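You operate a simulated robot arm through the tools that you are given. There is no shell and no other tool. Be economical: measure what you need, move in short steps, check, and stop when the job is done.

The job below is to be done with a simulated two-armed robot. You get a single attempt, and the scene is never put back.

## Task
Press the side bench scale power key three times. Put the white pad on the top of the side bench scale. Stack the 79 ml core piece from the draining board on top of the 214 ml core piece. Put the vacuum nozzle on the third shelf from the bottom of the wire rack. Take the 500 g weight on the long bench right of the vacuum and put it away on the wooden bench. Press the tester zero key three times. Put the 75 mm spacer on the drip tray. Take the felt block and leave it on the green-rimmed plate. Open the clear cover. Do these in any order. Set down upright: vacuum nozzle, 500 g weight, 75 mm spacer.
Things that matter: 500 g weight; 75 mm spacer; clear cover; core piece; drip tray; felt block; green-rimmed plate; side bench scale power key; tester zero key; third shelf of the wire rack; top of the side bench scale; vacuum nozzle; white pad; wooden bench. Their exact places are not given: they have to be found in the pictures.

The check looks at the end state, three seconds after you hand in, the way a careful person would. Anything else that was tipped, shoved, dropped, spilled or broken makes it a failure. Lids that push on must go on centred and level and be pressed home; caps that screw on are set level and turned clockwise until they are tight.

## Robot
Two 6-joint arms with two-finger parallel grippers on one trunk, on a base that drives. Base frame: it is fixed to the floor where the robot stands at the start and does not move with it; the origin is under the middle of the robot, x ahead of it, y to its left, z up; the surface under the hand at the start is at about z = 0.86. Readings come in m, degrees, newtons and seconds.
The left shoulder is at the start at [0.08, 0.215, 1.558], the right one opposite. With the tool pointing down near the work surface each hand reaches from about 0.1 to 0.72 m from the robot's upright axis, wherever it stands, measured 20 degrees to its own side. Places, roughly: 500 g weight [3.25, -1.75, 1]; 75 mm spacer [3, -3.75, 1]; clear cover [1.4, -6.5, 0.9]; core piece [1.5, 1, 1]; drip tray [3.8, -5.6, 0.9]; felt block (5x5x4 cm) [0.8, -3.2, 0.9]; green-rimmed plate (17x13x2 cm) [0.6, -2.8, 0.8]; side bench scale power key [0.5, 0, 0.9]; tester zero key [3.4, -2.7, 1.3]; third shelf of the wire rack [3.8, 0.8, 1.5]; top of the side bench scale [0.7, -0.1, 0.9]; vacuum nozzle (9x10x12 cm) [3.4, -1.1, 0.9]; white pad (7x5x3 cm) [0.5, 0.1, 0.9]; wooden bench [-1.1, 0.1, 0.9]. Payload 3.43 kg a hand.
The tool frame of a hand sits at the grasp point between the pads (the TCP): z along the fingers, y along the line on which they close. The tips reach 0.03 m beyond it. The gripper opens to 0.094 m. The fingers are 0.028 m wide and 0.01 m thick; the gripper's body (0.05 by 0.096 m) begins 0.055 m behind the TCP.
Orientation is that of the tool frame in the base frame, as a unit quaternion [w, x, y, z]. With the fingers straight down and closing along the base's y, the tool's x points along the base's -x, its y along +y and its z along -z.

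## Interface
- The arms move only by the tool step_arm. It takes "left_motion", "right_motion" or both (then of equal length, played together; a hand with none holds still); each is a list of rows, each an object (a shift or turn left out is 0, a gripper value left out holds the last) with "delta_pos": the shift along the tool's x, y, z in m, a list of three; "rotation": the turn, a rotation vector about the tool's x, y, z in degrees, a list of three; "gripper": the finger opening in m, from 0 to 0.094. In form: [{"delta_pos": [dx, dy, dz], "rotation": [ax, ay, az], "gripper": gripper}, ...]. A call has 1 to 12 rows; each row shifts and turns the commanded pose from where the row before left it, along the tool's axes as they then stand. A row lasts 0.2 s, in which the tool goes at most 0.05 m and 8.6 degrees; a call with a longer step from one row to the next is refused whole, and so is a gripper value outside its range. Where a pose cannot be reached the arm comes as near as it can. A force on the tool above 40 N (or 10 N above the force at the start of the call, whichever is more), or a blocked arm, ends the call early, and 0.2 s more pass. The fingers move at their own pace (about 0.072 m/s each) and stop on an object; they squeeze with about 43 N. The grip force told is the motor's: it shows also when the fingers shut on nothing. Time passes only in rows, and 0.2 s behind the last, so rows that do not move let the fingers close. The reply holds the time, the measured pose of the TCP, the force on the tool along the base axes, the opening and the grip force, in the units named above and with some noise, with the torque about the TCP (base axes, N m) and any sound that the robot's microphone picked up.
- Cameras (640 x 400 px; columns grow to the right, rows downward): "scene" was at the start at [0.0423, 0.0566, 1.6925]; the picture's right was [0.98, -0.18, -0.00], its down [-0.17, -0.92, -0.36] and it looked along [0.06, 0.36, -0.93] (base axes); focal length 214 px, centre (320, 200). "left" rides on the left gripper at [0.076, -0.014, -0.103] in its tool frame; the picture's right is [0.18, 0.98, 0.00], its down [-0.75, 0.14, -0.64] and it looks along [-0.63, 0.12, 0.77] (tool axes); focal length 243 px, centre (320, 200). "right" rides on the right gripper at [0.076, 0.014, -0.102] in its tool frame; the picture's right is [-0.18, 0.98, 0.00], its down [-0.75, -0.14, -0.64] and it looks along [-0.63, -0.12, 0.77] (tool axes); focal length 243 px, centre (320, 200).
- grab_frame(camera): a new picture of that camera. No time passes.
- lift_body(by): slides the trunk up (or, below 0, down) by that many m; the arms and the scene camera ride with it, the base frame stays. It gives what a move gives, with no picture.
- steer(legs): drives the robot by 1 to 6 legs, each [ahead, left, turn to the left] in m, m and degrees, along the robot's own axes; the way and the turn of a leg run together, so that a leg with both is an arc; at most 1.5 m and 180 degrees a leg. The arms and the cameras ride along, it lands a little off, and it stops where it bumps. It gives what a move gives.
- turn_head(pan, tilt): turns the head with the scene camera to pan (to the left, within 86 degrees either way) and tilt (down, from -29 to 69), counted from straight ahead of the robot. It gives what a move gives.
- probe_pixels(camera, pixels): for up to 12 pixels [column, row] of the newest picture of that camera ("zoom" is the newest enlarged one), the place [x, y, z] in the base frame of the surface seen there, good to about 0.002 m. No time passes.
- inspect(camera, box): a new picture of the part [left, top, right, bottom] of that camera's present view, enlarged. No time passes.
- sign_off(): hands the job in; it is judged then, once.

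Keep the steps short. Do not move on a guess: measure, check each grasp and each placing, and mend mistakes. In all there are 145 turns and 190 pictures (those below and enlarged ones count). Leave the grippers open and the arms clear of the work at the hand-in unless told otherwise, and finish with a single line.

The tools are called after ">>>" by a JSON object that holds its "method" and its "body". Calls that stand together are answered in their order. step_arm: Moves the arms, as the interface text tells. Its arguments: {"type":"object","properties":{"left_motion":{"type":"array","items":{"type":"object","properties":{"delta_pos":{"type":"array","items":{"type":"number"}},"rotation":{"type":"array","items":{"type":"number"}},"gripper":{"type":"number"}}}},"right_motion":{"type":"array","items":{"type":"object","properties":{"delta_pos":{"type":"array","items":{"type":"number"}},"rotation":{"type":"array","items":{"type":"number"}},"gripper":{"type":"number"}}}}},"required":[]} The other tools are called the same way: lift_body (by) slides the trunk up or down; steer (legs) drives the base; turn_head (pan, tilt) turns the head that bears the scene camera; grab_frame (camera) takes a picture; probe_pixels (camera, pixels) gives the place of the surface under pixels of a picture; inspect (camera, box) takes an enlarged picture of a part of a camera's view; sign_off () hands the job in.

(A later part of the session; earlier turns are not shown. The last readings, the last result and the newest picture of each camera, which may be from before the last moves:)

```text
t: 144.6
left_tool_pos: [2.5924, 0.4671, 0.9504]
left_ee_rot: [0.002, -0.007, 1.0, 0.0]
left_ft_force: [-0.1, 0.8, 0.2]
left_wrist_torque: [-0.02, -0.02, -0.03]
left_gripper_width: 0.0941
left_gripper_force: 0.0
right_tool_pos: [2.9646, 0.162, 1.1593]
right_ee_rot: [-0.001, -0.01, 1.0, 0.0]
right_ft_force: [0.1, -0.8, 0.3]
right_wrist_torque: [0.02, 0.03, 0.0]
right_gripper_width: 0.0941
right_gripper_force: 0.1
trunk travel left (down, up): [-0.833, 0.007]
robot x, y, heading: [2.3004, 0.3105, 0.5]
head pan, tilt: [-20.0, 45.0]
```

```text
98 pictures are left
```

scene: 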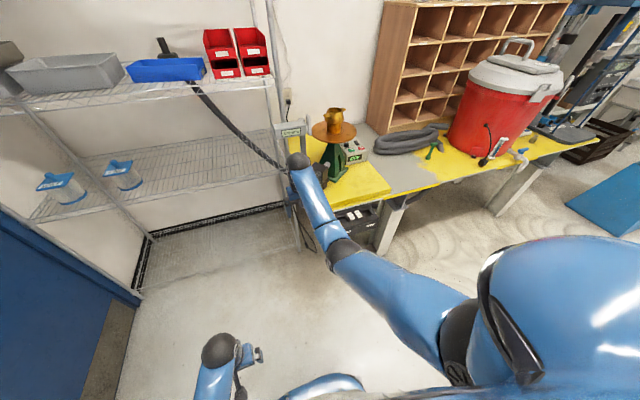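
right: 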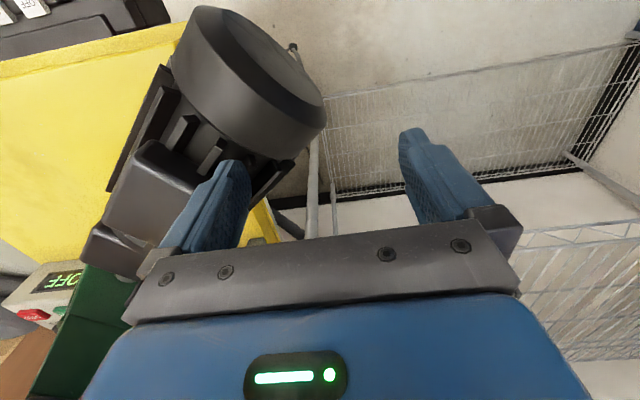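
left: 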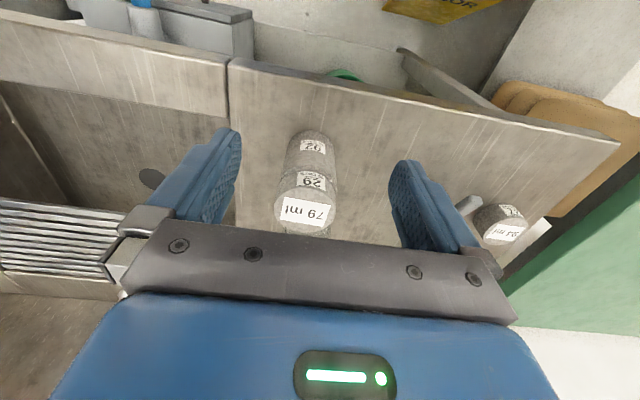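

Now I pull the right hand in, then drive along the bench to in front of the weight.

>>> {"method": "step_arm", "body": {"right_motion": [{"delta_pos": [0.04, -0.01, 0.02]}, {"delta_pos": [0.04, -0.01, 0.02]}, {"delta_pos": [0.04, -0.01, 0.02]}, {"delta_pos": [0.04, -0.01, 0.02]}, {"delta_pos": [0.04, 0, 0.02]}, {"delta_pos": [0.02, 0, 0.02]}]}}

>>> {"method": "steer", "body": {"legs": [[0.27, 0, -0.5], [0, -1.5, 0], [0, -0.45, 0]]}}

>>> {"method": "turn_head", "body": {"pan": -10, "tilt": 45}}

>>> {"method": "grab_frame", "body": {"camera": "scene"}}

```text
t: 146.0
left_tool_pos: [2.588, 0.4678, 0.951]
left_ee_rot: [0.004, -0.007, 1.0, 0.0]
left_ft_force: [0.2, -0.2, -0.3]
left_wrist_torque: [0.0, -0.01, 0.0]
left_gripper_width: 0.0941
left_gripper_force: 0.0
right_tool_pos: [2.7575, 0.1162, 1.0216]
right_ee_rot: [0.0, -0.01, 1.0, 0.0]
right_ft_force: [0.0, 0.1, 0.5]
right_wrist_torque: [0.01, 0.02, -0.01]
right_gripper_width: 0.094
right_gripper_force: 0.1
right hand out of reach, approached as far as the arm can: row 1, 2
trunk travel left (down, up): [-0.833, 0.007]
robot x, y, heading: [2.2974, 0.3099, 0.6]
head pan, tilt: [-20.0, 45.0]
```

```text
t: 157.4
left_tool_pos: [2.871, -1.5078, 0.9513]
left_ee_rot: [0.004, -0.01, 1.0, -0.001]
left_ft_force: [0.4, 0.1, -0.3]
left_wrist_torque: [0.0, 0.0, -0.01]
left_gripper_width: 0.094
left_gripper_force: 0.1
right_tool_pos: [3.0414, -1.8581, 1.0219]
right_ee_rot: [0.0, -0.013, 1.0, -0.001]
right_ft_force: [-0.3, -0.1, 0.0]
right_wrist_torque: [-0.01, 0.0, 0.02]
right_gripper_width: 0.094
right_gripper_force: 0.1
trunk travel left (down, up): [-0.833, 0.007]
robot x, y, heading: [2.5837, -1.6714, 0.9]
head pan, tilt: [-20.0, 45.0]
```

```text
t: 158.1
left_tool_pos: [2.8703, -1.5093, 0.9506]
left_ee_rot: [0.004, -0.01, 1.0, 0.0]
left_ft_force: [0.0, 1.0, -0.4]
left_wrist_torque: [0.02, 0.01, 0.01]
left_gripper_width: 0.0942
left_gripper_force: 0.1
right_tool_pos: [3.0423, -1.8586, 1.0224]
right_ee_rot: [0.001, -0.012, 1.0, 0.0]
right_ft_force: [0.0, 0.0, 0.7]
right_wrist_torque: [-0.02, -0.03, -0.02]
right_gripper_width: 0.0942
right_gripper_force: 0.0
trunk travel left (down, up): [-0.833, 0.007]
robot x, y, heading: [2.5869, -1.6731, 0.8]
head pan, tilt: [-10.0, 45.0]
```

```text
97 pictures are left
```

scene: 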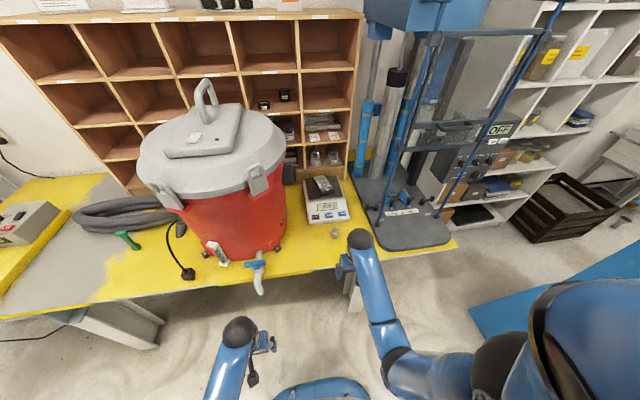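

>>> {"method": "inspect", "body": {"camera": "scene", "box": [300, 170, 400, 250]}}

>>> {"method": "probe_pixels", "body": {"camera": "scene", "pixels": [[335, 229], [335, 233], [332, 235], [338, 235], [335, 237], [335, 245], [328, 220], [345, 258]]}}

```text
5.00 times, centred on (350, 210) of scene
```

zoom: 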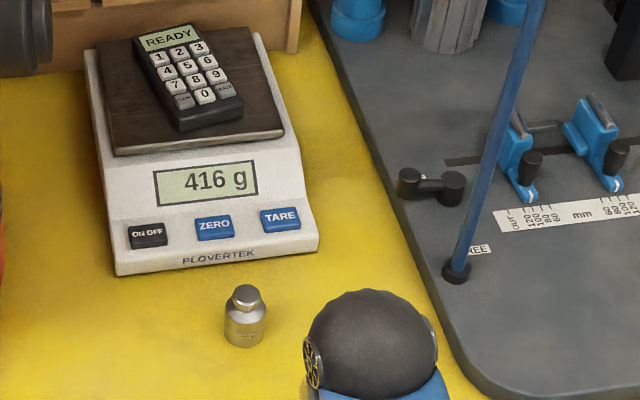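

```text
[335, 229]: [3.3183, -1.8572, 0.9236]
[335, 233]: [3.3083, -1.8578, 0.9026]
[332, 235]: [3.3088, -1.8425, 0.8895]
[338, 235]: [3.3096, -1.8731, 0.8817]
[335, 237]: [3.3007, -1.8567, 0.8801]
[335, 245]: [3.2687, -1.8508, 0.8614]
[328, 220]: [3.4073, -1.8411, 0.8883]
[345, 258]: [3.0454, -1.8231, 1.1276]
```

Weight centre ≈[3.318,-1.857], top .925. I drive ahead 0.12 m and bring the hand over it.

>>> {"method": "steer", "body": {"legs": [[0.12, 0, -0.8]]}}

>>> {"method": "grab_frame", "body": {"camera": "right"}}

```text
t: 159.4
left_tool_pos: [2.9864, -1.5126, 0.952]
left_ee_rot: [0.006, -0.004, 1.0, 0.0]
left_ft_force: [0.5, -0.1, 0.4]
left_wrist_torque: [0.03, -0.04, 0.03]
left_gripper_width: 0.0938
left_gripper_force: 0.0
right_tool_pos: [3.1533, -1.8626, 1.0252]
right_ee_rot: [0.002, -0.006, 1.0, 0.0]
right_ft_force: [0.3, -0.6, 1.2]
right_wrist_torque: [0.04, -0.03, -0.02]
right_gripper_width: 0.0941
right_gripper_force: 0.1
trunk travel left (down, up): [-0.833, 0.007]
robot x, y, heading: [2.7032, -1.6706, -0.1]
head pan, tilt: [-10.0, 45.0]
```

```text
95 pictures are left
```

right: 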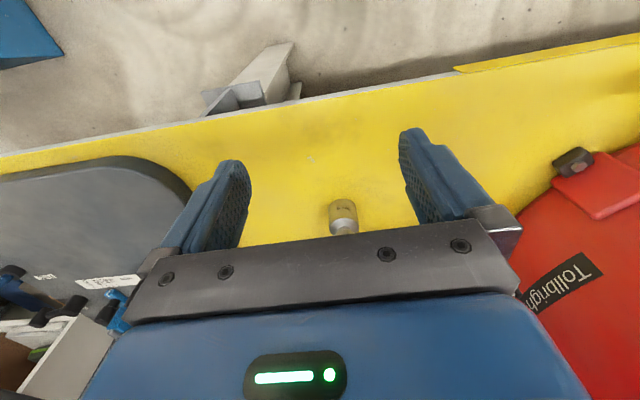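

>>> {"method": "step_arm", "body": {"right_motion": [{"delta_pos": [-0.041, 0.001, 0]}, {"delta_pos": [-0.041, 0.001, 0]}, {"delta_pos": [-0.041, 0.001, 0]}, {"delta_pos": [-0.041, 0.001, 0]}, {"delta_pos": [0, 0, 0.04]}, {}]}}

>>> {"method": "grab_frame", "body": {"camera": "right"}}

>>> {"method": "probe_pixels", "body": {"camera": "right", "pixels": [[320, 120], [325, 130], [320, 140], [320, 150]]}}

```text
t: 160.8
left_tool_pos: [2.9896, -1.5119, 0.9517]
left_ee_rot: [0.004, -0.003, 1.0, 0.001]
left_ft_force: [-0.8, 0.3, -0.8]
left_wrist_torque: [0.02, -0.01, -0.01]
left_gripper_width: 0.0942
left_gripper_force: 0.1
right_tool_pos: [3.3198, -1.8598, 0.9782]
right_ee_rot: [0.001, -0.006, 1.0, 0.0]
right_ft_force: [0.1, -0.3, -0.1]
right_wrist_torque: [0.02, 0.02, 0.02]
right_gripper_width: 0.0938
right_gripper_force: 0.1
trunk travel left (down, up): [-0.833, 0.007]
robot x, y, heading: [2.703, -1.6738, 0.4]
head pan, tilt: [-10.0, 45.0]
```

```text
94 pictures are left
```

right: 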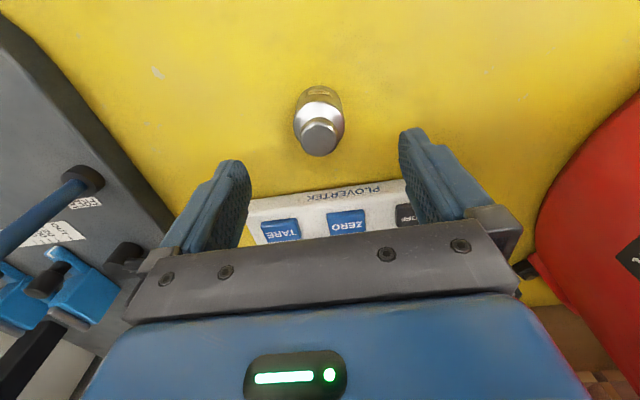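

```text
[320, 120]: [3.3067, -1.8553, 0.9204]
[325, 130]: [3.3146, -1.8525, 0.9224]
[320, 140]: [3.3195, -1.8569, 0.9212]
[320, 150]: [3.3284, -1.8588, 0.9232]
```

Aligned. Lower to TCP 0.897, close, lift.

>>> {"method": "step_arm", "body": {"right_motion": [{"delta_pos": [0.001, 0.002, 0.04]}, {"delta_pos": [0, 0, 0.03]}, {"delta_pos": [0, 0, 0.011]}, {"gripper": 0}, {}, {}, {}, {}, {"delta_pos": [0, 0, -0.01]}, {"delta_pos": [0, 0, -0.02]}, {"delta_pos": [0, 0, -0.04]}, {"delta_pos": [0, 0, -0.04]}]}}

>>> {"method": "grab_frame", "body": {"camera": "right"}}

```text
t: 163.4
left_tool_pos: [2.9915, -1.5119, 0.9513]
left_ee_rot: [0.003, -0.004, 1.0, -0.001]
left_ft_force: [-0.8, 0.4, 0.9]
left_wrist_torque: [-0.02, -0.01, 0.01]
left_gripper_width: 0.0939
left_gripper_force: 0.2
right_tool_pos: [3.3208, -1.8572, 1.01]
right_ee_rot: [0.0, -0.006, 1.0, 0.0]
right_ft_force: [-0.1, 0.1, -5.7]
right_wrist_torque: [-0.02, -0.03, 0.02]
right_gripper_width: 0.0401
right_gripper_force: 43.1
trunk travel left (down, up): [-0.833, 0.007]
robot x, y, heading: [2.6982, -1.6698, 0.3]
head pan, tilt: [-10.0, 45.0]
```

```text
93 pictures are left
```

right: 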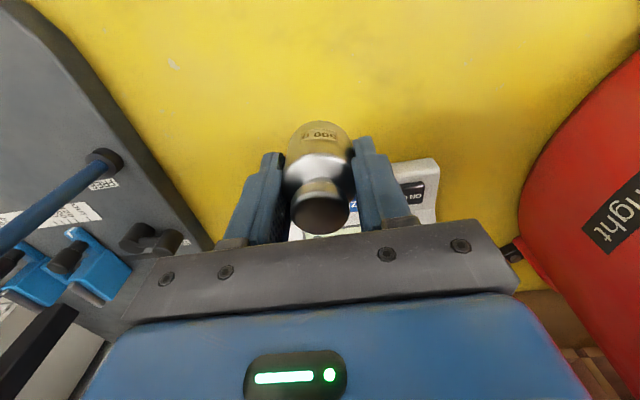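

The 500 g weight is held (5.7 N). I pull it back over the edge, and look at the tester to the right.

>>> {"method": "step_arm", "body": {"right_motion": [{"delta_pos": [0.045, 0, 0]}, {"delta_pos": [0.045, 0, 0]}, {"delta_pos": [0.045, 0, 0]}, {"delta_pos": [0.03, 0, 0]}]}}

>>> {"method": "turn_head", "body": {"pan": -50, "tilt": 30}}

>>> {"method": "grab_frame", "body": {"camera": "scene"}}

```text
t: 164.4
left_tool_pos: [2.9898, -1.512, 0.952]
left_ee_rot: [0.004, -0.004, 1.0, 0.0]
left_ft_force: [-0.1, -0.2, 0.0]
left_wrist_torque: [0.02, 0.06, 0.02]
left_gripper_width: 0.0943
left_gripper_force: 0.1
right_tool_pos: [3.1512, -1.8619, 1.0102]
right_ee_rot: [0.001, -0.006, 1.0, 0.0]
right_ft_force: [-0.9, 0.1, -5.3]
right_wrist_torque: [-0.02, -0.02, -0.02]
right_gripper_width: 0.0402
right_gripper_force: 43.1
trunk travel left (down, up): [-0.833, 0.007]
robot x, y, heading: [2.705, -1.6728, -0.0]
head pan, tilt: [-10.0, 45.0]
```

```text
t: 165.4
left_tool_pos: [2.9895, -1.5128, 0.9516]
left_ee_rot: [0.003, -0.004, 1.0, 0.001]
left_ft_force: [-0.3, -0.7, 0.7]
left_wrist_torque: [-0.02, -0.04, 0.01]
left_gripper_width: 0.0939
left_gripper_force: 0.0
right_tool_pos: [3.1517, -1.8606, 1.0073]
right_ee_rot: [0.0, -0.006, 1.0, 0.001]
right_ft_force: [-0.5, -0.3, -3.8]
right_wrist_torque: [0.01, -0.05, 0.0]
right_gripper_width: 0.0405
right_gripper_force: 43.2
trunk travel left (down, up): [-0.833, 0.007]
robot x, y, heading: [2.7053, -1.6704, 0.3]
head pan, tilt: [-50.0, 30.0]
```

```text
92 pictures are left
```

scene: 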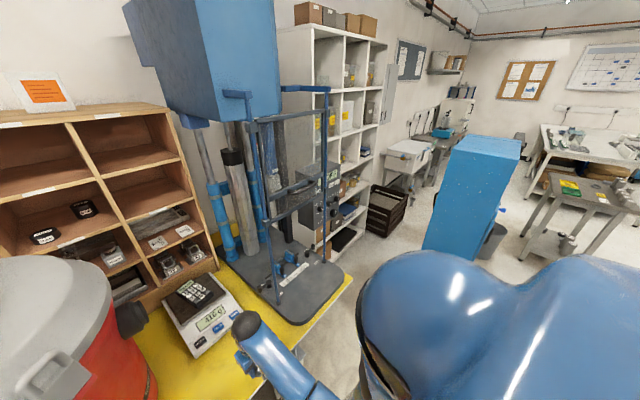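

>>> {"method": "inspect", "body": {"camera": "scene", "box": [250, 130, 390, 290]}}

>>> {"method": "probe_pixels", "body": {"camera": "scene", "pixels": [[320, 195], [332, 180], [332, 205], [480, 180], [440, 250], [520, 150], [350, 270], [365, 260]]}}

```text
2.50 times, centred on (320, 210) of scene
```

zoom: 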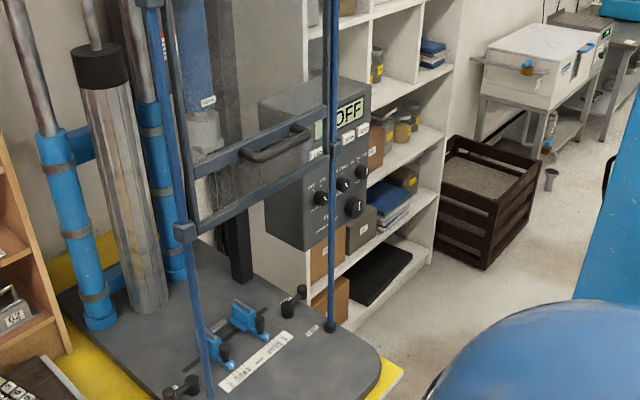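

```text
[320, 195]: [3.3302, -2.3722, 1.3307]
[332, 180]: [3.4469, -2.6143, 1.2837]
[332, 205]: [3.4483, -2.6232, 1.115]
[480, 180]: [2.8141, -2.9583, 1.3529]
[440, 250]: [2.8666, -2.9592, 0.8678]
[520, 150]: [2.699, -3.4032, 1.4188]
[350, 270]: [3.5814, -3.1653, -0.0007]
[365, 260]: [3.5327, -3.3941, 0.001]
```

The tester's panel (x≈3.45, y≈-2.62, z 1.1–1.3) faces −x. I drive to face it, staying clear of the blue cabinet (y<-2.96).

>>> {"method": "steer", "body": {"legs": [[-0.1, 0, 0], [0, -0.8, 0]]}}

>>> {"method": "turn_head", "body": {"pan": -8, "tilt": 25}}

>>> {"method": "grab_frame", "body": {"camera": "scene"}}

```text
t: 170.6
left_tool_pos: [2.8925, -2.3227, 0.9495]
left_ee_rot: [0.003, -0.009, 1.0, 0.0]
left_ft_force: [0.1, -0.7, 0.0]
left_wrist_torque: [0.01, 0.01, -0.03]
left_gripper_width: 0.0939
left_gripper_force: 0.1
right_tool_pos: [3.0583, -2.6699, 1.0085]
right_ee_rot: [0.0, -0.011, 1.0, 0.0]
right_ft_force: [0.4, 0.7, -5.5]
right_wrist_torque: [0.01, 0.0, -0.03]
right_gripper_width: 0.0403
right_gripper_force: 43.1
trunk travel left (down, up): [-0.833, 0.007]
robot x, y, heading: [2.6064, -2.4826, 0.8]
head pan, tilt: [-50.0, 30.0]
```

```text
t: 171.6
left_tool_pos: [2.8948, -2.3239, 0.9505]
left_ee_rot: [0.003, -0.009, 1.0, 0.001]
left_ft_force: [-0.4, 0.5, 0.4]
left_wrist_torque: [0.03, -0.01, 0.03]
left_gripper_width: 0.094
left_gripper_force: 0.1
right_tool_pos: [3.059, -2.6709, 1.0083]
right_ee_rot: [0.0, -0.011, 1.0, 0.0]
right_ft_force: [-0.3, -0.4, -4.2]
right_wrist_torque: [-0.03, 0.03, -0.02]
right_gripper_width: 0.0401
right_gripper_force: 43.0
trunk travel left (down, up): [-0.833, 0.007]
robot x, y, heading: [2.6107, -2.4834, 1.0]
head pan, tilt: [-8.0, 25.0]
```

```text
90 pictures are left
```

scene: 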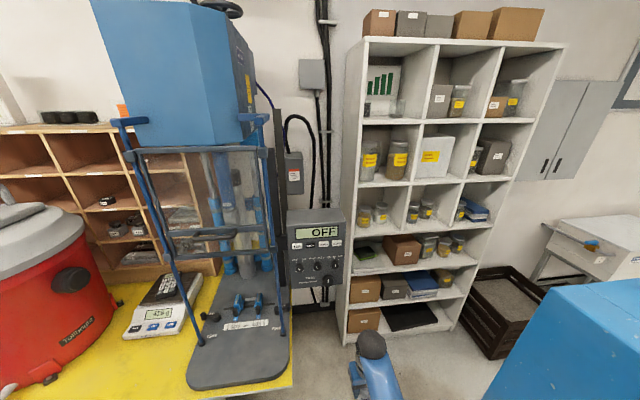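

>>> {"method": "inspect", "body": {"camera": "scene", "box": [275, 200, 365, 295]}}

>>> {"method": "probe_pixels", "body": {"camera": "scene", "pixels": [[297, 246], [310, 245], [323, 244], [335, 243], [300, 246], [305, 222], [310, 280], [338, 280], [283, 240], [266, 240], [340, 215]]}}

```text
4.21 times, centred on (320, 248) of scene
```

zoom: 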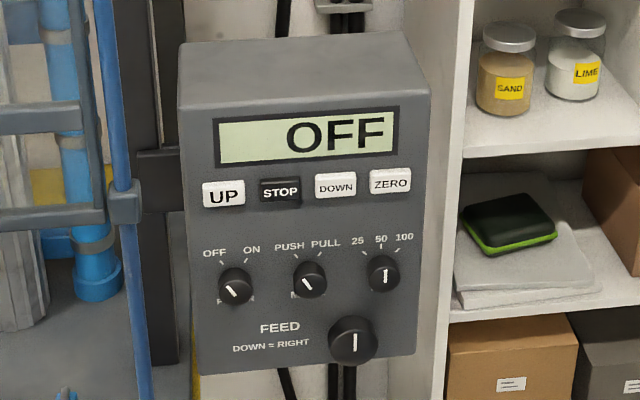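

```text
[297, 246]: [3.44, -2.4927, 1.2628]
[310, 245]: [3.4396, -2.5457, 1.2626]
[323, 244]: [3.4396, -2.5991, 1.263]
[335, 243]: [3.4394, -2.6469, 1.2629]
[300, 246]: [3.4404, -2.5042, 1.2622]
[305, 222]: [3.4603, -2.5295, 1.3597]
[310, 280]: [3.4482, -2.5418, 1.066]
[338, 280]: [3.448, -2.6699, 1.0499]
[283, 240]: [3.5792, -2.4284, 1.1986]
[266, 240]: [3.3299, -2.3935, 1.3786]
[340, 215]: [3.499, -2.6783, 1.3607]
```

ZERO key centre ≈[3.439,-2.653,1.263], facing −x. The right hand carries the weight, so I move it aside to the right, then place the robot turned −40° so that the left hand faces the key.

>>> {"method": "step_arm", "body": {"right_motion": [{"delta_pos": [0.015, -0.04, 0]}, {"delta_pos": [0.015, -0.04, 0]}, {"delta_pos": [0.015, -0.04, 0]}, {"delta_pos": [0.015, -0.04, 0]}]}}

>>> {"method": "steer", "body": {"legs": [[0, 0.24, 0], [0.14, 0, 0], [0, 0, -41]]}}

>>> {"method": "turn_head", "body": {"pan": 10, "tilt": 35}}

>>> {"method": "grab_frame", "body": {"camera": "scene"}}

```text
t: 172.6
left_tool_pos: [2.8935, -2.3248, 0.9513]
left_ee_rot: [0.004, -0.008, 1.0, 0.001]
left_ft_force: [-0.3, 0.0, 0.3]
left_wrist_torque: [0.0, -0.05, 0.04]
left_gripper_width: 0.0942
left_gripper_force: 0.0
right_tool_pos: [3.0006, -2.8324, 1.0052]
right_ee_rot: [0.0, -0.012, 1.0, 0.001]
right_ft_force: [-0.6, -0.6, -5.3]
right_wrist_torque: [0.0, -0.03, 0.0]
right_gripper_width: 0.0401
right_gripper_force: 43.3
trunk travel left (down, up): [-0.833, 0.007]
robot x, y, heading: [2.6088, -2.4837, 1.1]
head pan, tilt: [-8.0, 25.0]
```

```text
t: 177.2
left_tool_pos: [3.0654, -2.306, 0.951]
left_ee_rot: [0.003, 0.338, 0.941, 0.0]
left_ft_force: [0.0, 0.4, -0.9]
left_wrist_torque: [-0.04, 0.02, 0.0]
left_gripper_width: 0.0939
left_gripper_force: 0.1
right_tool_pos: [2.8156, -2.7605, 1.0061]
right_ee_rot: [0.0, 0.336, 0.942, -0.001]
right_ft_force: [-1.0, -0.6, -5.0]
right_wrist_torque: [-0.02, 0.0, 0.02]
right_gripper_width: 0.0401
right_gripper_force: 43.2
trunk travel left (down, up): [-0.833, 0.007]
robot x, y, heading: [2.7454, -2.2434, -39.7]
head pan, tilt: [-8.0, 25.0]
```

```text
t: 178.1
left_tool_pos: [3.0652, -2.3052, 0.9518]
left_ee_rot: [0.004, 0.338, 0.941, -0.001]
left_ft_force: [-0.4, -0.3, -0.1]
left_wrist_torque: [-0.02, 0.0, -0.02]
left_gripper_width: 0.094
left_gripper_force: 0.0
right_tool_pos: [2.8161, -2.7613, 1.0068]
right_ee_rot: [0.0, 0.336, 0.942, 0.0]
right_ft_force: [0.4, -0.3, -5.5]
right_wrist_torque: [0.03, -0.01, 0.03]
right_gripper_width: 0.0404
right_gripper_force: 43.0
trunk travel left (down, up): [-0.833, 0.007]
robot x, y, heading: [2.7487, -2.2404, -39.8]
head pan, tilt: [10.0, 35.0]
```

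```text
88 pictures are left
```

scene: 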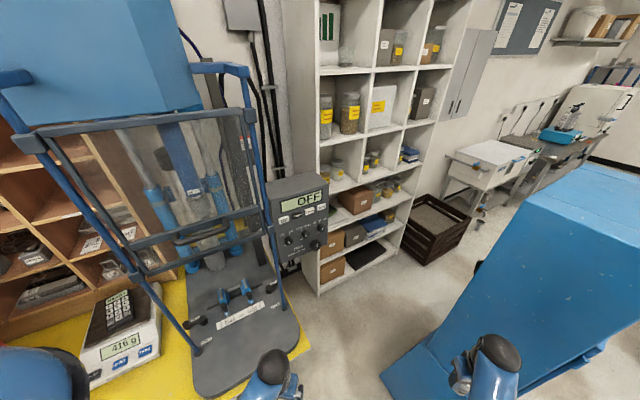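

Left hand: forward and up, closing the fingers, then pitching toward horizontal.

>>> {"method": "step_arm", "body": {"left_motion": [{"delta_pos": [-0.044, -0.009, -0.018], "gripper": 0}, {"delta_pos": [-0.044, -0.009, -0.018]}, {"delta_pos": [-0.044, -0.009, -0.018]}, {"delta_pos": [-0.044, -0.009, -0.018]}, {"delta_pos": [-0.044, -0.009, -0.018]}, {"delta_pos": [-0.044, -0.009, -0.018]}, {"rotation": [0, -8.5, 0]}, {"rotation": [0, -8.5, 0]}, {"rotation": [0, -8.5, 0]}, {"rotation": [0, -8.5, 0]}, {"rotation": [0, -8.5, 0]}, {"rotation": [0, -8.5, 0]}]}}

>>> {"method": "grab_frame", "body": {"camera": "scene"}}

```text
t: 180.7
left_tool_pos: [3.2349, -2.5146, 1.0603]
left_ee_rot: [0.409, 0.306, 0.847, -0.148]
left_ft_force: [0.3, 0.6, -0.1]
left_wrist_torque: [-0.03, 0.0, 0.03]
left_gripper_width: 0.0001
left_gripper_force: 33.4
right_tool_pos: [2.8162, -2.7605, 1.0055]
right_ee_rot: [0.0, 0.336, 0.942, 0.001]
right_ft_force: [0.8, 0.4, -4.8]
right_wrist_torque: [-0.04, -0.01, 0.03]
right_gripper_width: 0.0402
right_gripper_force: 43.6
trunk travel left (down, up): [-0.833, 0.007]
robot x, y, heading: [2.745, -2.2409, -39.8]
head pan, tilt: [10.0, 35.0]
```

```text
87 pictures are left
```

scene: 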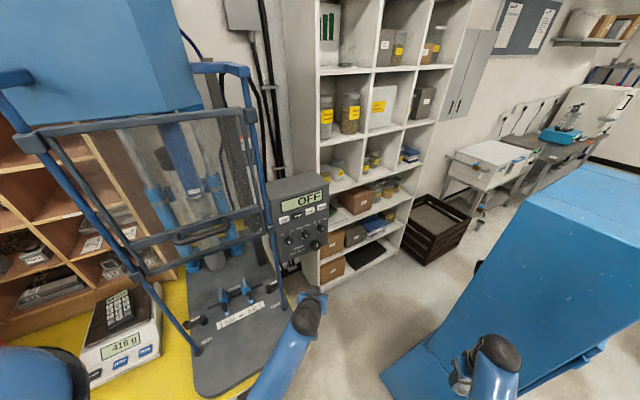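

>>> {"method": "step_arm", "body": {"left_motion": [{"rotation": [0, -8.5, 0]}, {"rotation": [0, -8.5, 0]}, {"rotation": [0, -8.5, 0]}, {"rotation": [0, -8.5, 0]}, {"rotation": [0, -5, 0]}, {"rotation": [-7.9, 0, 0]}, {"rotation": [-7.9, 0, 0]}, {"rotation": [-7.9, 0, 0]}, {"rotation": [-7.9, 0, 0]}, {"rotation": [-7.9, 0, 0]}, {}]}}

>>> {"method": "grab_frame", "body": {"camera": "left"}}

>>> {"method": "grab_frame", "body": {"camera": "scene"}}

```text
t: 183.1
left_tool_pos: [3.2326, -2.515, 1.0613]
left_ee_rot: [0.709, -0.001, 0.705, -0.001]
left_ft_force: [0.6, 0.4, -0.3]
left_wrist_torque: [-0.07, 0.03, 0.01]
left_gripper_width: 0.0002
left_gripper_force: 33.3
right_tool_pos: [2.815, -2.7607, 1.0053]
right_ee_rot: [0.0, 0.336, 0.942, 0.0]
right_ft_force: [-0.6, 0.5, -5.1]
right_wrist_torque: [-0.01, 0.0, -0.02]
right_gripper_width: 0.0402
right_gripper_force: 42.7
trunk travel left (down, up): [-0.833, 0.007]
robot x, y, heading: [2.7456, -2.2427, -40.0]
head pan, tilt: [10.0, 35.0]
```

```text
86 pictures are left
```

left: 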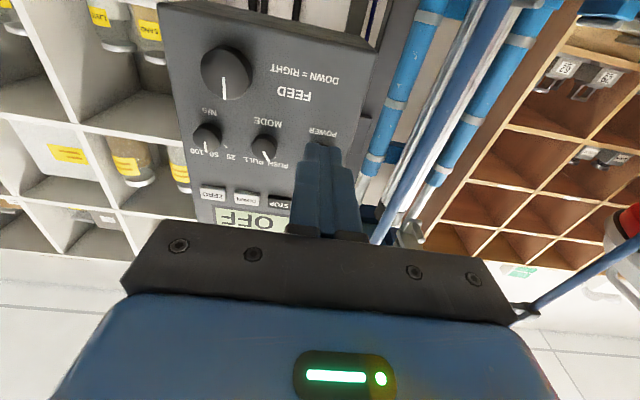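

```text
85 pictures are left
```

scene: 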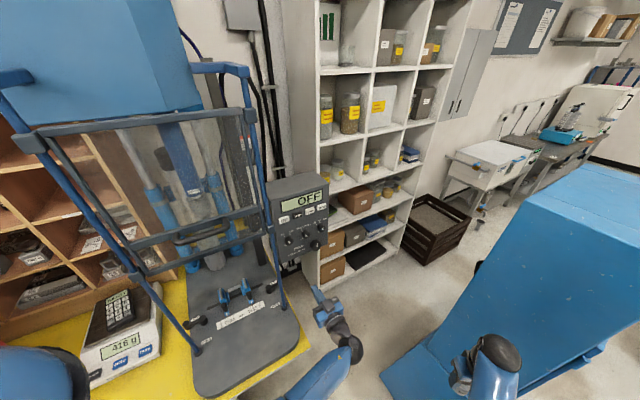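

Tool now points straight at +x. I move up 0.202 and −y 0.138, then forward 0.135.

>>> {"method": "step_arm", "body": {"left_motion": [{"delta_pos": [-0.0404, -0.0276, 0]}, {"delta_pos": [-0.0404, -0.0276, 0]}, {"delta_pos": [-0.0404, -0.0276, 0]}, {"delta_pos": [-0.0404, -0.0276, 0]}, {"delta_pos": [-0.0404, -0.0276, 0]}, {"delta_pos": [0, 0, 0.045]}, {"delta_pos": [0, 0, 0.045]}, {"delta_pos": [0, 0, 0.045]}, {}]}}

>>> {"method": "grab_frame", "body": {"camera": "left"}}

>>> {"method": "inspect", "body": {"camera": "scene", "box": [250, 160, 370, 270]}}

```text
t: 185.1
left_tool_pos: [3.3682, -2.6521, 1.2597]
left_ee_rot: [0.709, -0.001, 0.705, -0.001]
left_ft_force: [0.3, -0.4, 0.1]
left_wrist_torque: [0.01, 0.0, -0.03]
left_gripper_width: 0.0
left_gripper_force: 33.1
right_tool_pos: [2.8145, -2.7628, 1.0067]
right_ee_rot: [0.0, 0.336, 0.942, 0.001]
right_ft_force: [-0.5, 0.8, -4.8]
right_wrist_torque: [0.02, -0.02, -0.03]
right_gripper_width: 0.0404
right_gripper_force: 43.3
trunk travel left (down, up): [-0.833, 0.007]
robot x, y, heading: [2.7438, -2.2431, -39.6]
head pan, tilt: [10.0, 35.0]
```

```text
84 pictures are left
```

left: 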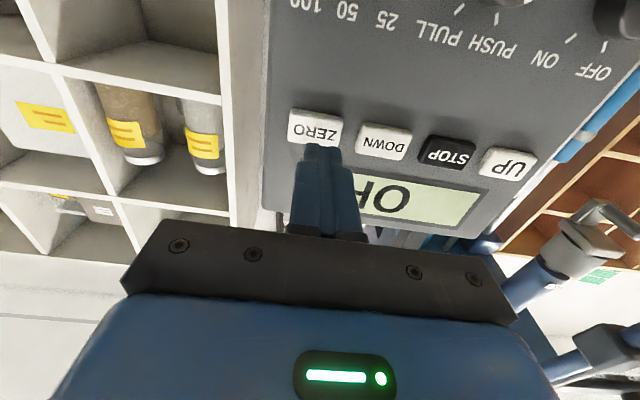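

```text
3.64 times, centred on (310, 215) of scene
```

zoom: 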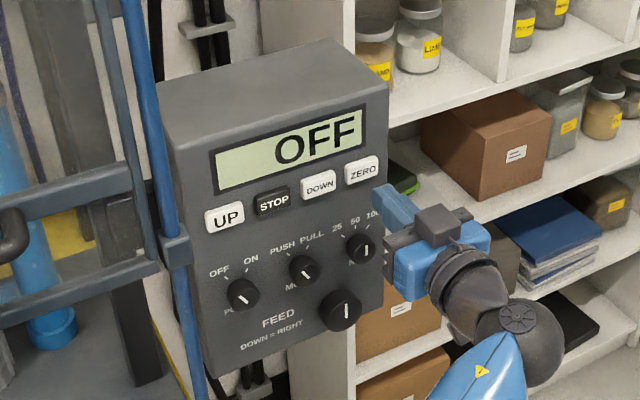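

>>> {"method": "probe_pixels", "body": {"camera": "left", "pixels": [[315, 128], [292, 125], [340, 128], [316, 113], [312, 142], [300, 95]]}}

>>> {"method": "step_arm", "body": {"left_motion": [{"delta_pos": [0, 0, 0.03]}, {"delta_pos": [0, 0, 0.006]}, {"delta_pos": [0, 0, 0.002]}, {}]}}

```text
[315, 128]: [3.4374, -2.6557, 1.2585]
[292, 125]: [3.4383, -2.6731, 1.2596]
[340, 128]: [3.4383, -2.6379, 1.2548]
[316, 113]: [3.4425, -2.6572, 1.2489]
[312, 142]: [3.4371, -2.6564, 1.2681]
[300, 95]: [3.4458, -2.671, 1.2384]
```

```text
t: 186.1
left_tool_pos: [3.4078, -2.6534, 1.262]
left_ee_rot: [0.709, 0.0, 0.705, -0.002]
left_ft_force: [-0.2, 0.5, -0.1]
left_wrist_torque: [-0.02, -0.01, 0.02]
left_gripper_width: 0.0
left_gripper_force: 33.0
right_tool_pos: [2.8164, -2.7608, 1.0048]
right_ee_rot: [0.001, 0.337, 0.942, 0.001]
right_ft_force: [-0.7, 0.0, -5.0]
right_wrist_torque: [0.01, -0.01, -0.01]
right_gripper_width: 0.0402
right_gripper_force: 42.7
trunk travel left (down, up): [-0.833, 0.007]
robot x, y, heading: [2.7443, -2.2459, -39.9]
head pan, tilt: [10.0, 35.0]
```

Tips are right at the key (3.438). I press in 1 mm steps, watching for the click.

>>> {"method": "step_arm", "body": {"left_motion": [{"delta_pos": [0, 0, 0.001]}, {"delta_pos": [0, 0, 0.001]}, {"delta_pos": [0, 0, 0.001]}, {}]}}

```text
t: 187.1
left_tool_pos: [3.4092, -2.6527, 1.2643]
left_ee_rot: [0.709, -0.001, 0.705, -0.002]
left_ft_force: [-0.6, -0.6, 0.2]
left_wrist_torque: [0.02, 0.01, 0.03]
left_gripper_width: 0.0003
left_gripper_force: 32.7
right_tool_pos: [2.8157, -2.7606, 1.0059]
right_ee_rot: [0.001, 0.336, 0.942, 0.001]
right_ft_force: [0.0, -0.8, -4.9]
right_wrist_torque: [0.01, -0.03, 0.02]
right_gripper_width: 0.0401
right_gripper_force: 43.3
trunk travel left (down, up): [-0.833, 0.007]
robot x, y, heading: [2.743, -2.2393, -39.8]
head pan, tilt: [10.0, 35.0]
```

>>> {"method": "step_arm", "body": {"left_motion": [{"delta_pos": [0, 0, 0.001]}, {"delta_pos": [0, 0, 0.001]}, {"delta_pos": [0, 0, 0.001]}, {}]}}

```text
t: 188.1
left_tool_pos: [3.4105, -2.6533, 1.2644]
left_ee_rot: [0.709, 0.0, 0.705, -0.002]
left_ft_force: [-1.3, 0.7, -0.2]
left_wrist_torque: [-0.01, 0.02, 0.02]
left_gripper_width: 0.0
left_gripper_force: 33.1
right_tool_pos: [2.8172, -2.761, 1.0057]
right_ee_rot: [0.0, 0.337, 0.942, 0.001]
right_ft_force: [0.7, -0.5, -5.0]
right_wrist_torque: [-0.01, -0.02, 0.01]
right_gripper_width: 0.0403
right_gripper_force: 42.9
trunk travel left (down, up): [-0.833, 0.007]
robot x, y, heading: [2.7436, -2.2413, -39.9]
head pan, tilt: [10.0, 35.0]
heard: click
```

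Click: press one. Now two further presses with full release between them.

>>> {"method": "step_arm", "body": {"left_motion": [{"delta_pos": [0, 0, -0.009]}, {}, {"delta_pos": [0, 0, 0.005]}, {"delta_pos": [0, 0, 0.003]}, {"delta_pos": [0, 0, 0.0015]}, {}]}}

>>> {"method": "step_arm", "body": {"left_motion": [{"delta_pos": [0, 0, -0.009]}, {}, {"delta_pos": [0, 0, 0.005]}, {"delta_pos": [0, 0, 0.003]}, {"delta_pos": [0, 0, 0.001]}, {}]}}

```text
t: 189.5
left_tool_pos: [3.4121, -2.6527, 1.2655]
left_ee_rot: [0.709, 0.0, 0.705, -0.002]
left_ft_force: [-1.8, 0.6, -0.4]
left_wrist_torque: [0.02, 0.05, 0.01]
left_gripper_width: 0.0
left_gripper_force: 32.3
right_tool_pos: [2.8176, -2.7622, 1.0055]
right_ee_rot: [0.001, 0.337, 0.942, 0.002]
right_ft_force: [-0.4, -0.9, -5.0]
right_wrist_torque: [0.01, 0.0, -0.03]
right_gripper_width: 0.0401
right_gripper_force: 43.3
trunk travel left (down, up): [-0.833, 0.007]
robot x, y, heading: [2.7456, -2.2416, -39.8]
head pan, tilt: [10.0, 35.0]
heard: click
```

```text
t: 190.9
left_tool_pos: [3.413, -2.6535, 1.2653]
left_ee_rot: [0.709, 0.0, 0.705, -0.002]
left_ft_force: [-2.4, 0.5, 0.3]
left_wrist_torque: [-0.02, 0.07, -0.03]
left_gripper_width: 0.0
left_gripper_force: 33.1
right_tool_pos: [2.8153, -2.7619, 1.0048]
right_ee_rot: [0.0, 0.337, 0.942, 0.001]
right_ft_force: [0.7, -0.1, -5.8]
right_wrist_torque: [0.03, -0.03, 0.02]
right_gripper_width: 0.04
right_gripper_force: 42.9
trunk travel left (down, up): [-0.833, 0.007]
robot x, y, heading: [2.7458, -2.2413, -39.6]
head pan, tilt: [10.0, 35.0]
heard: click
```

Three clicks for the zero key. I retreat the left hand the way it came.

>>> {"method": "step_arm", "body": {"left_motion": [{"delta_pos": [0, 0, -0.045]}, {"delta_pos": [0, 0, -0.045]}, {"delta_pos": [0, 0, -0.045]}, {"delta_pos": [0.0404, 0.0276, 0]}, {"delta_pos": [0.0404, 0.0276, 0]}, {"delta_pos": [0.0404, 0.0276, 0]}, {"delta_pos": [0.0404, 0.0276, 0]}, {"rotation": [7.9, 0, 0]}, {"rotation": [7.9, 0, 0]}, {"rotation": [7.9, 0, 0]}, {"rotation": [7.9, 0, 0]}, {"rotation": [7.9, 0, 0]}]}}

>>> {"method": "step_arm", "body": {"left_motion": [{"rotation": [0, 8.5, 0]}, {"rotation": [0, 8.5, 0]}, {"rotation": [0, 8.5, 0]}, {"rotation": [0, 8.5, 0]}, {"rotation": [0, 8.5, 0]}, {"rotation": [0, 8.5, 0]}, {"rotation": [0, 8.5, 0]}, {"rotation": [0, 8.5, 0]}, {"rotation": [0, 8.5, 0]}, {"rotation": [0, 8.5, 0]}, {"rotation": [0, 5, 0]}, {"gripper": 0.094}]}}

>>> {"method": "turn_head", "body": {"pan": -30, "tilt": 25}}

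>>> {"method": "grab_frame", "body": {"camera": "scene"}}

```text
t: 193.5
left_tool_pos: [3.2777, -2.5417, 1.1028]
left_ee_rot: [0.668, 0.239, 0.662, -0.241]
left_ft_force: [-0.3, 0.3, 0.3]
left_wrist_torque: [0.04, 0.03, 0.01]
left_gripper_width: 0.0001
left_gripper_force: 32.8
right_tool_pos: [2.8168, -2.7605, 1.0058]
right_ee_rot: [0.001, 0.336, 0.942, 0.0]
right_ft_force: [-0.8, -0.1, -4.8]
right_wrist_torque: [0.01, 0.0, 0.0]
right_gripper_width: 0.04
right_gripper_force: 42.9
trunk travel left (down, up): [-0.833, 0.007]
robot x, y, heading: [2.7442, -2.2439, -39.7]
head pan, tilt: [10.0, 35.0]
```

```text
t: 196.1
left_tool_pos: [3.2786, -2.5436, 1.102]
left_ee_rot: [0.003, 0.338, 0.941, 0.0]
left_ft_force: [0.9, 0.5, 0.0]
left_wrist_torque: [-0.02, 0.01, -0.03]
left_gripper_width: 0.0532
left_gripper_force: 0.1
right_tool_pos: [2.8164, -2.7608, 1.0065]
right_ee_rot: [0.0, 0.336, 0.942, 0.001]
right_ft_force: [0.6, -0.4, -4.5]
right_wrist_torque: [0.0, 0.01, -0.01]
right_gripper_width: 0.0403
right_gripper_force: 43.2
trunk travel left (down, up): [-0.833, 0.007]
robot x, y, heading: [2.7388, -2.2414, -39.7]
head pan, tilt: [10.0, 35.0]
```

```text
t: 197.1
left_tool_pos: [3.2788, -2.5436, 1.1013]
left_ee_rot: [0.004, 0.339, 0.941, 0.0]
left_ft_force: [0.5, -0.2, -0.4]
left_wrist_torque: [0.02, 0.0, -0.05]
left_gripper_width: 0.0937
left_gripper_force: 0.0
right_tool_pos: [2.8163, -2.7615, 1.0055]
right_ee_rot: [0.0, 0.336, 0.942, 0.001]
right_ft_force: [0.3, 0.3, -4.3]
right_wrist_torque: [-0.02, 0.03, 0.01]
right_gripper_width: 0.04
right_gripper_force: 43.3
trunk travel left (down, up): [-0.833, 0.007]
robot x, y, heading: [2.7395, -2.2424, -39.6]
head pan, tilt: [-30.0, 25.0]
```

```text
82 pictures are left
```

scene: 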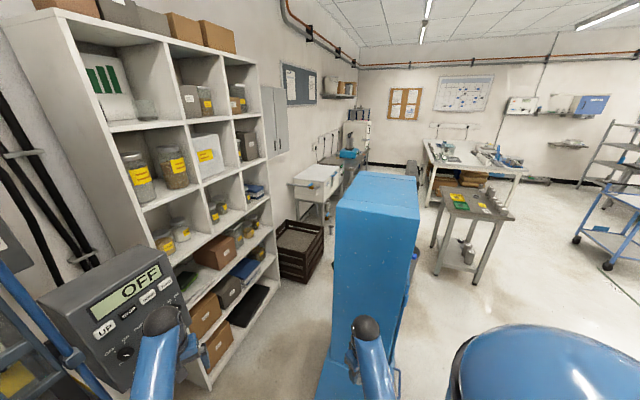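

The blue machine stands ahead. I drive around to its west side to find the spacer: back, turn to south, then diagonal.

>>> {"method": "steer", "body": {"legs": [[-0.3, 0, 0], [0, 0, -50], [0.95, -0.5, 0], [0.3, 0, 90]]}}

>>> {"method": "turn_head", "body": {"pan": 0, "tilt": 25}}

>>> {"method": "grab_frame", "body": {"camera": "scene"}}

```text
t: 203.2
left_tool_pos: [2.515, -2.8609, 1.1065]
left_ee_rot: [0.007, 0.718, 0.696, -0.003]
left_ft_force: [-0.2, -0.4, 0.5]
left_wrist_torque: [-0.04, -0.03, 0.03]
left_gripper_width: 0.0942
left_gripper_force: 0.1
right_tool_pos: [2.0594, -2.6325, 1.0058]
right_ee_rot: [0.003, 0.716, 0.698, 0.001]
right_ft_force: [-0.8, 1.2, -4.8]
right_wrist_torque: [-0.07, -0.01, 0.02]
right_gripper_width: 0.0401
right_gripper_force: 42.8
trunk travel left (down, up): [-0.833, 0.007]
robot x, y, heading: [2.4267, -2.2601, -91.8]
head pan, tilt: [-30.0, 25.0]
stopped in leg 3: the robot was blocked; the commanded pose is now the measured one
```

```text
t: 204.2
left_tool_pos: [2.5205, -2.8736, 1.0998]
left_ee_rot: [0.001, 0.718, 0.696, -0.002]
left_ft_force: [-0.8, 0.6, 0.2]
left_wrist_torque: [0.01, 0.01, -0.01]
left_gripper_width: 0.0941
left_gripper_force: 0.1
right_tool_pos: [2.0623, -2.6417, 1.0048]
right_ee_rot: [-0.001, 0.716, 0.698, 0.001]
right_ft_force: [0.1, -0.3, -4.6]
right_wrist_torque: [0.05, 0.04, -0.01]
right_gripper_width: 0.0403
right_gripper_force: 42.8
trunk travel left (down, up): [-0.833, 0.007]
robot x, y, heading: [2.4251, -2.2627, -91.9]
head pan, tilt: [0.0, 25.0]
```

```text
81 pictures are left
```

scene: 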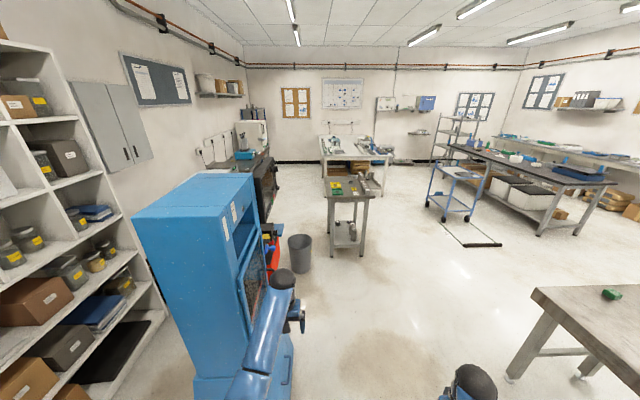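

Blocked: I probe the machine's foot and look at the floor to the right.

>>> {"method": "probe_pixels", "body": {"camera": "scene", "pixels": [[290, 385], [285, 345], [245, 290], [270, 255], [200, 390], [262, 210], [270, 240], [345, 185], [350, 245]]}}

>>> {"method": "turn_head", "body": {"pan": -60, "tilt": 55}}

>>> {"method": "grab_frame", "body": {"camera": "scene"}}

```text
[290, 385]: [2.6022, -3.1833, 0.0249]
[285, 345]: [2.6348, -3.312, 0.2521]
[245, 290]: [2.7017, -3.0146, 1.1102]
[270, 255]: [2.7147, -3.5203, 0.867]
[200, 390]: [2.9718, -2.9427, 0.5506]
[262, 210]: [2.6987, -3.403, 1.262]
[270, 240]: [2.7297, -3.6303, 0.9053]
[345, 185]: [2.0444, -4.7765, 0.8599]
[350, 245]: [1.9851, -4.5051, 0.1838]
```

```text
t: 205.5
left_tool_pos: [2.5205, -2.8712, 1.1014]
left_ee_rot: [0.003, 0.717, 0.697, -0.002]
left_ft_force: [0.5, 1.3, 0.2]
left_wrist_torque: [-0.01, -0.03, 0.01]
left_gripper_width: 0.094
left_gripper_force: 0.1
right_tool_pos: [2.0623, -2.6409, 1.0045]
right_ee_rot: [0.0, 0.715, 0.699, 0.001]
right_ft_force: [0.4, 0.0, -5.1]
right_wrist_torque: [-0.01, 0.04, -0.01]
right_gripper_width: 0.0403
right_gripper_force: 43.1
trunk travel left (down, up): [-0.833, 0.007]
robot x, y, heading: [2.4248, -2.266, -91.9]
head pan, tilt: [-60.0, 55.0]
```

```text
80 pictures are left
```

scene: 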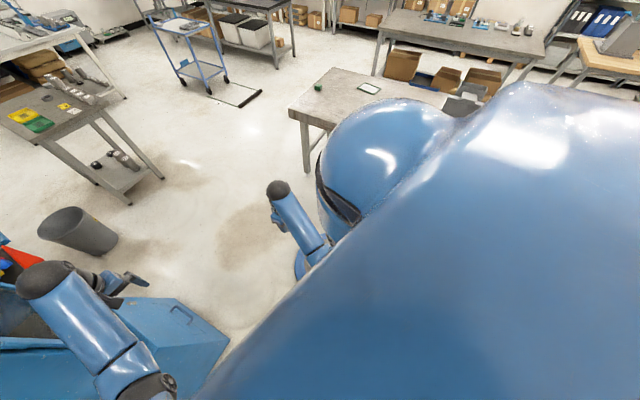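

>>> {"method": "probe_pixels", "body": {"camera": "scene", "pixels": [[300, 268], [298, 258], [296, 278], [250, 230], [230, 300], [310, 165], [290, 110]]}}

>>> {"method": "steer", "body": {"legs": [[0.0, 0.03, 0]]}}

>>> {"method": "grab_frame", "body": {"camera": "scene"}}

```text
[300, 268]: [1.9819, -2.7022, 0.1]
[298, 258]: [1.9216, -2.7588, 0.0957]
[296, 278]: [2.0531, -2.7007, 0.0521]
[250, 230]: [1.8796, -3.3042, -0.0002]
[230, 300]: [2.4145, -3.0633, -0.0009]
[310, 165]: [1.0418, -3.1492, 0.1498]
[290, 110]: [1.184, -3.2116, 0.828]
```

```text
t: 206.3
left_tool_pos: [2.5442, -2.8702, 1.1019]
left_ee_rot: [0.005, 0.717, 0.697, 0.0]
left_ft_force: [0.2, -0.7, -0.3]
left_wrist_torque: [0.02, -0.07, -0.02]
left_gripper_width: 0.094
left_gripper_force: 0.1
right_tool_pos: [2.0867, -2.6408, 1.0033]
right_ee_rot: [0.002, 0.716, 0.698, 0.003]
right_ft_force: [-1.7, -0.2, -6.7]
right_wrist_torque: [-0.01, -0.03, 0.02]
right_gripper_width: 0.0399
right_gripper_force: 43.0
trunk travel left (down, up): [-0.833, 0.007]
robot x, y, heading: [2.4575, -2.2641, -91.7]
head pan, tilt: [-60.0, 55.0]
```

```text
79 pictures are left
```

scene: 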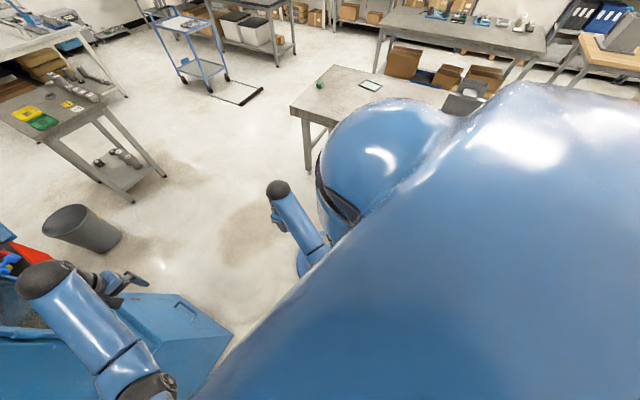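

The floor cleaner closes the west passage, so I go back north and first deliver the weight to the wooden bench: north, turn west, then through the y≈-0.76 passage.

>>> {"method": "steer", "body": {"legs": [[-1.5, 0, 0], [0, 0, -88.3], [1.5, 0, 0], [1.0, 0, 0]]}}

>>> {"method": "turn_head", "body": {"pan": 0, "tilt": 30}}

>>> {"method": "grab_frame", "body": {"camera": "scene"}}

```text
t: 229.5
left_tool_pos: [-0.5957, -0.9457, 1.1021]
left_ee_rot: [0.001, 1.0, 0.024, -0.004]
left_ft_force: [0.1, -0.1, 0.2]
left_wrist_torque: [0.0, 0.02, 0.01]
left_gripper_width: 0.0941
left_gripper_force: 0.1
right_tool_pos: [-0.4023, -0.4726, 1.0053]
right_ee_rot: [0.0, 1.0, 0.027, 0.001]
right_ft_force: [-0.1, 0.8, -4.2]
right_wrist_torque: [0.0, 0.01, 0.01]
right_gripper_width: 0.0401
right_gripper_force: 42.9
trunk travel left (down, up): [-0.833, 0.007]
robot x, y, heading: [-0.002, -0.8053, -177.5]
head pan, tilt: [-60.0, 55.0]
```

```text
t: 230.8
left_tool_pos: [-0.5957, -0.9468, 1.1009]
left_ee_rot: [0.001, 1.0, 0.024, -0.003]
left_ft_force: [0.6, 0.0, -0.2]
left_wrist_torque: [-0.04, -0.02, -0.03]
left_gripper_width: 0.0941
left_gripper_force: 0.1
right_tool_pos: [-0.4018, -0.4724, 1.0052]
right_ee_rot: [0.001, 1.0, 0.027, 0.001]
right_ft_force: [0.0, -0.3, -3.5]
right_wrist_torque: [0.01, -0.02, 0.01]
right_gripper_width: 0.0401
right_gripper_force: 42.8
trunk travel left (down, up): [-0.833, 0.007]
robot x, y, heading: [0.002, -0.8048, -177.3]
head pan, tilt: [0.0, 30.0]
```

```text
78 pictures are left
```

scene: 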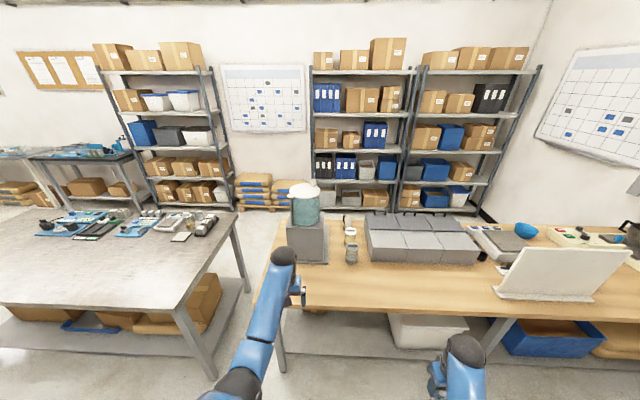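

The wooden bench lies right ahead. I probe free places on it.

>>> {"method": "probe_pixels", "body": {"camera": "scene", "pixels": [[420, 275], [450, 280], [480, 275], [330, 300], [400, 300], [280, 255], [500, 318], [350, 255], [270, 325], [400, 312]]}}

```text
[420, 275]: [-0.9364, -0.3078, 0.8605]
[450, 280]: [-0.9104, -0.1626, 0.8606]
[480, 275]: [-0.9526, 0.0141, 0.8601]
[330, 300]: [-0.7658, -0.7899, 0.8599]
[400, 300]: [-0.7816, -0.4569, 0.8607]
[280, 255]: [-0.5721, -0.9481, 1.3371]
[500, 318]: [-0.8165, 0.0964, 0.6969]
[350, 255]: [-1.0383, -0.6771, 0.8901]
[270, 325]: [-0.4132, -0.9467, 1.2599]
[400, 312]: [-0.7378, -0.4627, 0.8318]
```

Free spot at [-0.86,-0.46,0.860]. I drive ahead 0.2 m and extend the right hand over it.

>>> {"method": "steer", "body": {"legs": [[0.2, 0, 0]]}}

>>> {"method": "step_arm", "body": {"right_motion": [{"delta_pos": [-0.04, 0, 0]}, {"delta_pos": [-0.045, 0, 0]}, {"delta_pos": [-0.045, 0, 0]}, {"delta_pos": [-0.045, 0, 0]}, {"delta_pos": [-0.045, 0, 0]}, {"delta_pos": [-0.035, 0, 0]}, {}]}}

>>> {"method": "grab_frame", "body": {"camera": "scene"}}

>>> {"method": "grab_frame", "body": {"camera": "right"}}

```text
t: 232.3
left_tool_pos: [-0.7906, -0.954, 1.1031]
left_ee_rot: [0.001, 1.0, 0.024, -0.005]
left_ft_force: [1.0, 0.2, -0.7]
left_wrist_torque: [0.01, 0.03, 0.01]
left_gripper_width: 0.0939
left_gripper_force: 0.0
right_tool_pos: [-0.5966, -0.4817, 1.0066]
right_ee_rot: [0.001, 1.0, 0.026, -0.001]
right_ft_force: [1.1, 0.1, -4.2]
right_wrist_torque: [-0.03, 0.07, 0.02]
right_gripper_width: 0.0402
right_gripper_force: 42.5
trunk travel left (down, up): [-0.833, 0.007]
robot x, y, heading: [-0.1933, -0.8173, -177.4]
head pan, tilt: [0.0, 30.0]
```

```text
t: 233.9
left_tool_pos: [-0.7939, -0.9548, 1.1006]
left_ee_rot: [0.001, 1.0, 0.023, -0.004]
left_ft_force: [0.6, 0.5, 0.0]
left_wrist_torque: [0.01, 0.02, 0.0]
left_gripper_width: 0.0938
left_gripper_force: 0.1
right_tool_pos: [-0.8543, -0.4946, 1.0063]
right_ee_rot: [0.001, 1.0, 0.026, 0.002]
right_ft_force: [0.2, 0.4, -4.1]
right_wrist_torque: [-0.02, 0.01, -0.02]
right_gripper_width: 0.04
right_gripper_force: 42.9
trunk travel left (down, up): [-0.833, 0.007]
robot x, y, heading: [-0.2018, -0.8117, -177.5]
head pan, tilt: [0.0, 30.0]
```

```text
77 pictures are left
```

scene: 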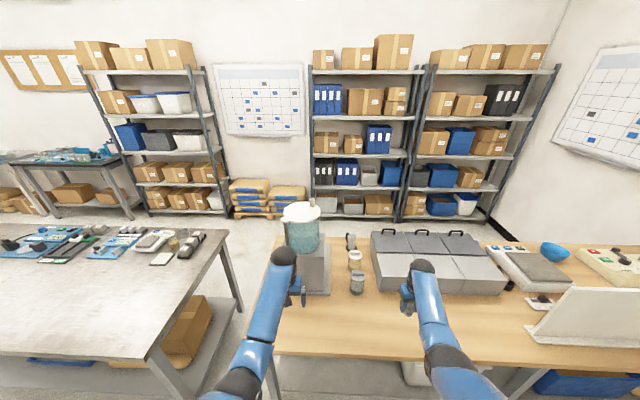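

```text
76 pictures are left
```

right: 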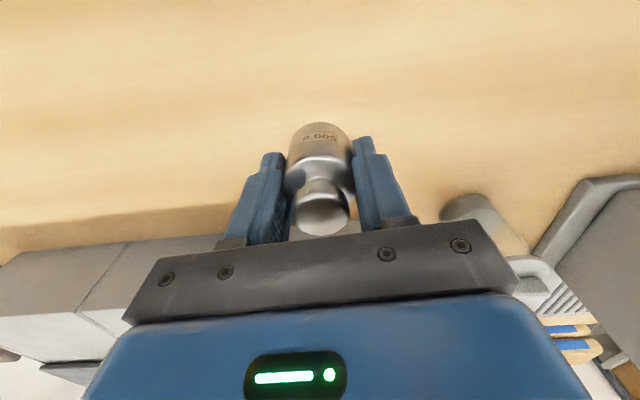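

Clear beneath. Lower to just above and feel for contact.

>>> {"method": "step_arm", "body": {"right_motion": [{"delta_pos": [0, 0, 0.045]}, {"delta_pos": [0, 0, 0.04]}, {"delta_pos": [0, 0, 0.02]}, {"delta_pos": [0, 0, 0.003]}, {"delta_pos": [0, 0, 0.0015]}, {}]}}

```text
t: 235.3
left_tool_pos: [-0.7936, -0.9546, 1.1007]
left_ee_rot: [0.001, 1.0, 0.024, -0.003]
left_ft_force: [0.7, -0.5, 0.2]
left_wrist_torque: [0.01, 0.02, -0.01]
left_gripper_width: 0.0941
left_gripper_force: 0.1
right_tool_pos: [-0.8391, -0.4984, 0.9052]
right_ee_rot: [0.0, 1.0, 0.026, 0.001]
right_ft_force: [0.1, -0.2, -5.1]
right_wrist_torque: [-0.03, 0.02, 0.03]
right_gripper_width: 0.0402
right_gripper_force: 43.0
right hand out of reach, approached as far as the arm can: row 2, 3
trunk travel left (down, up): [-0.833, 0.007]
robot x, y, heading: [-0.1943, -0.8168, -177.5]
head pan, tilt: [0.0, 30.0]
```

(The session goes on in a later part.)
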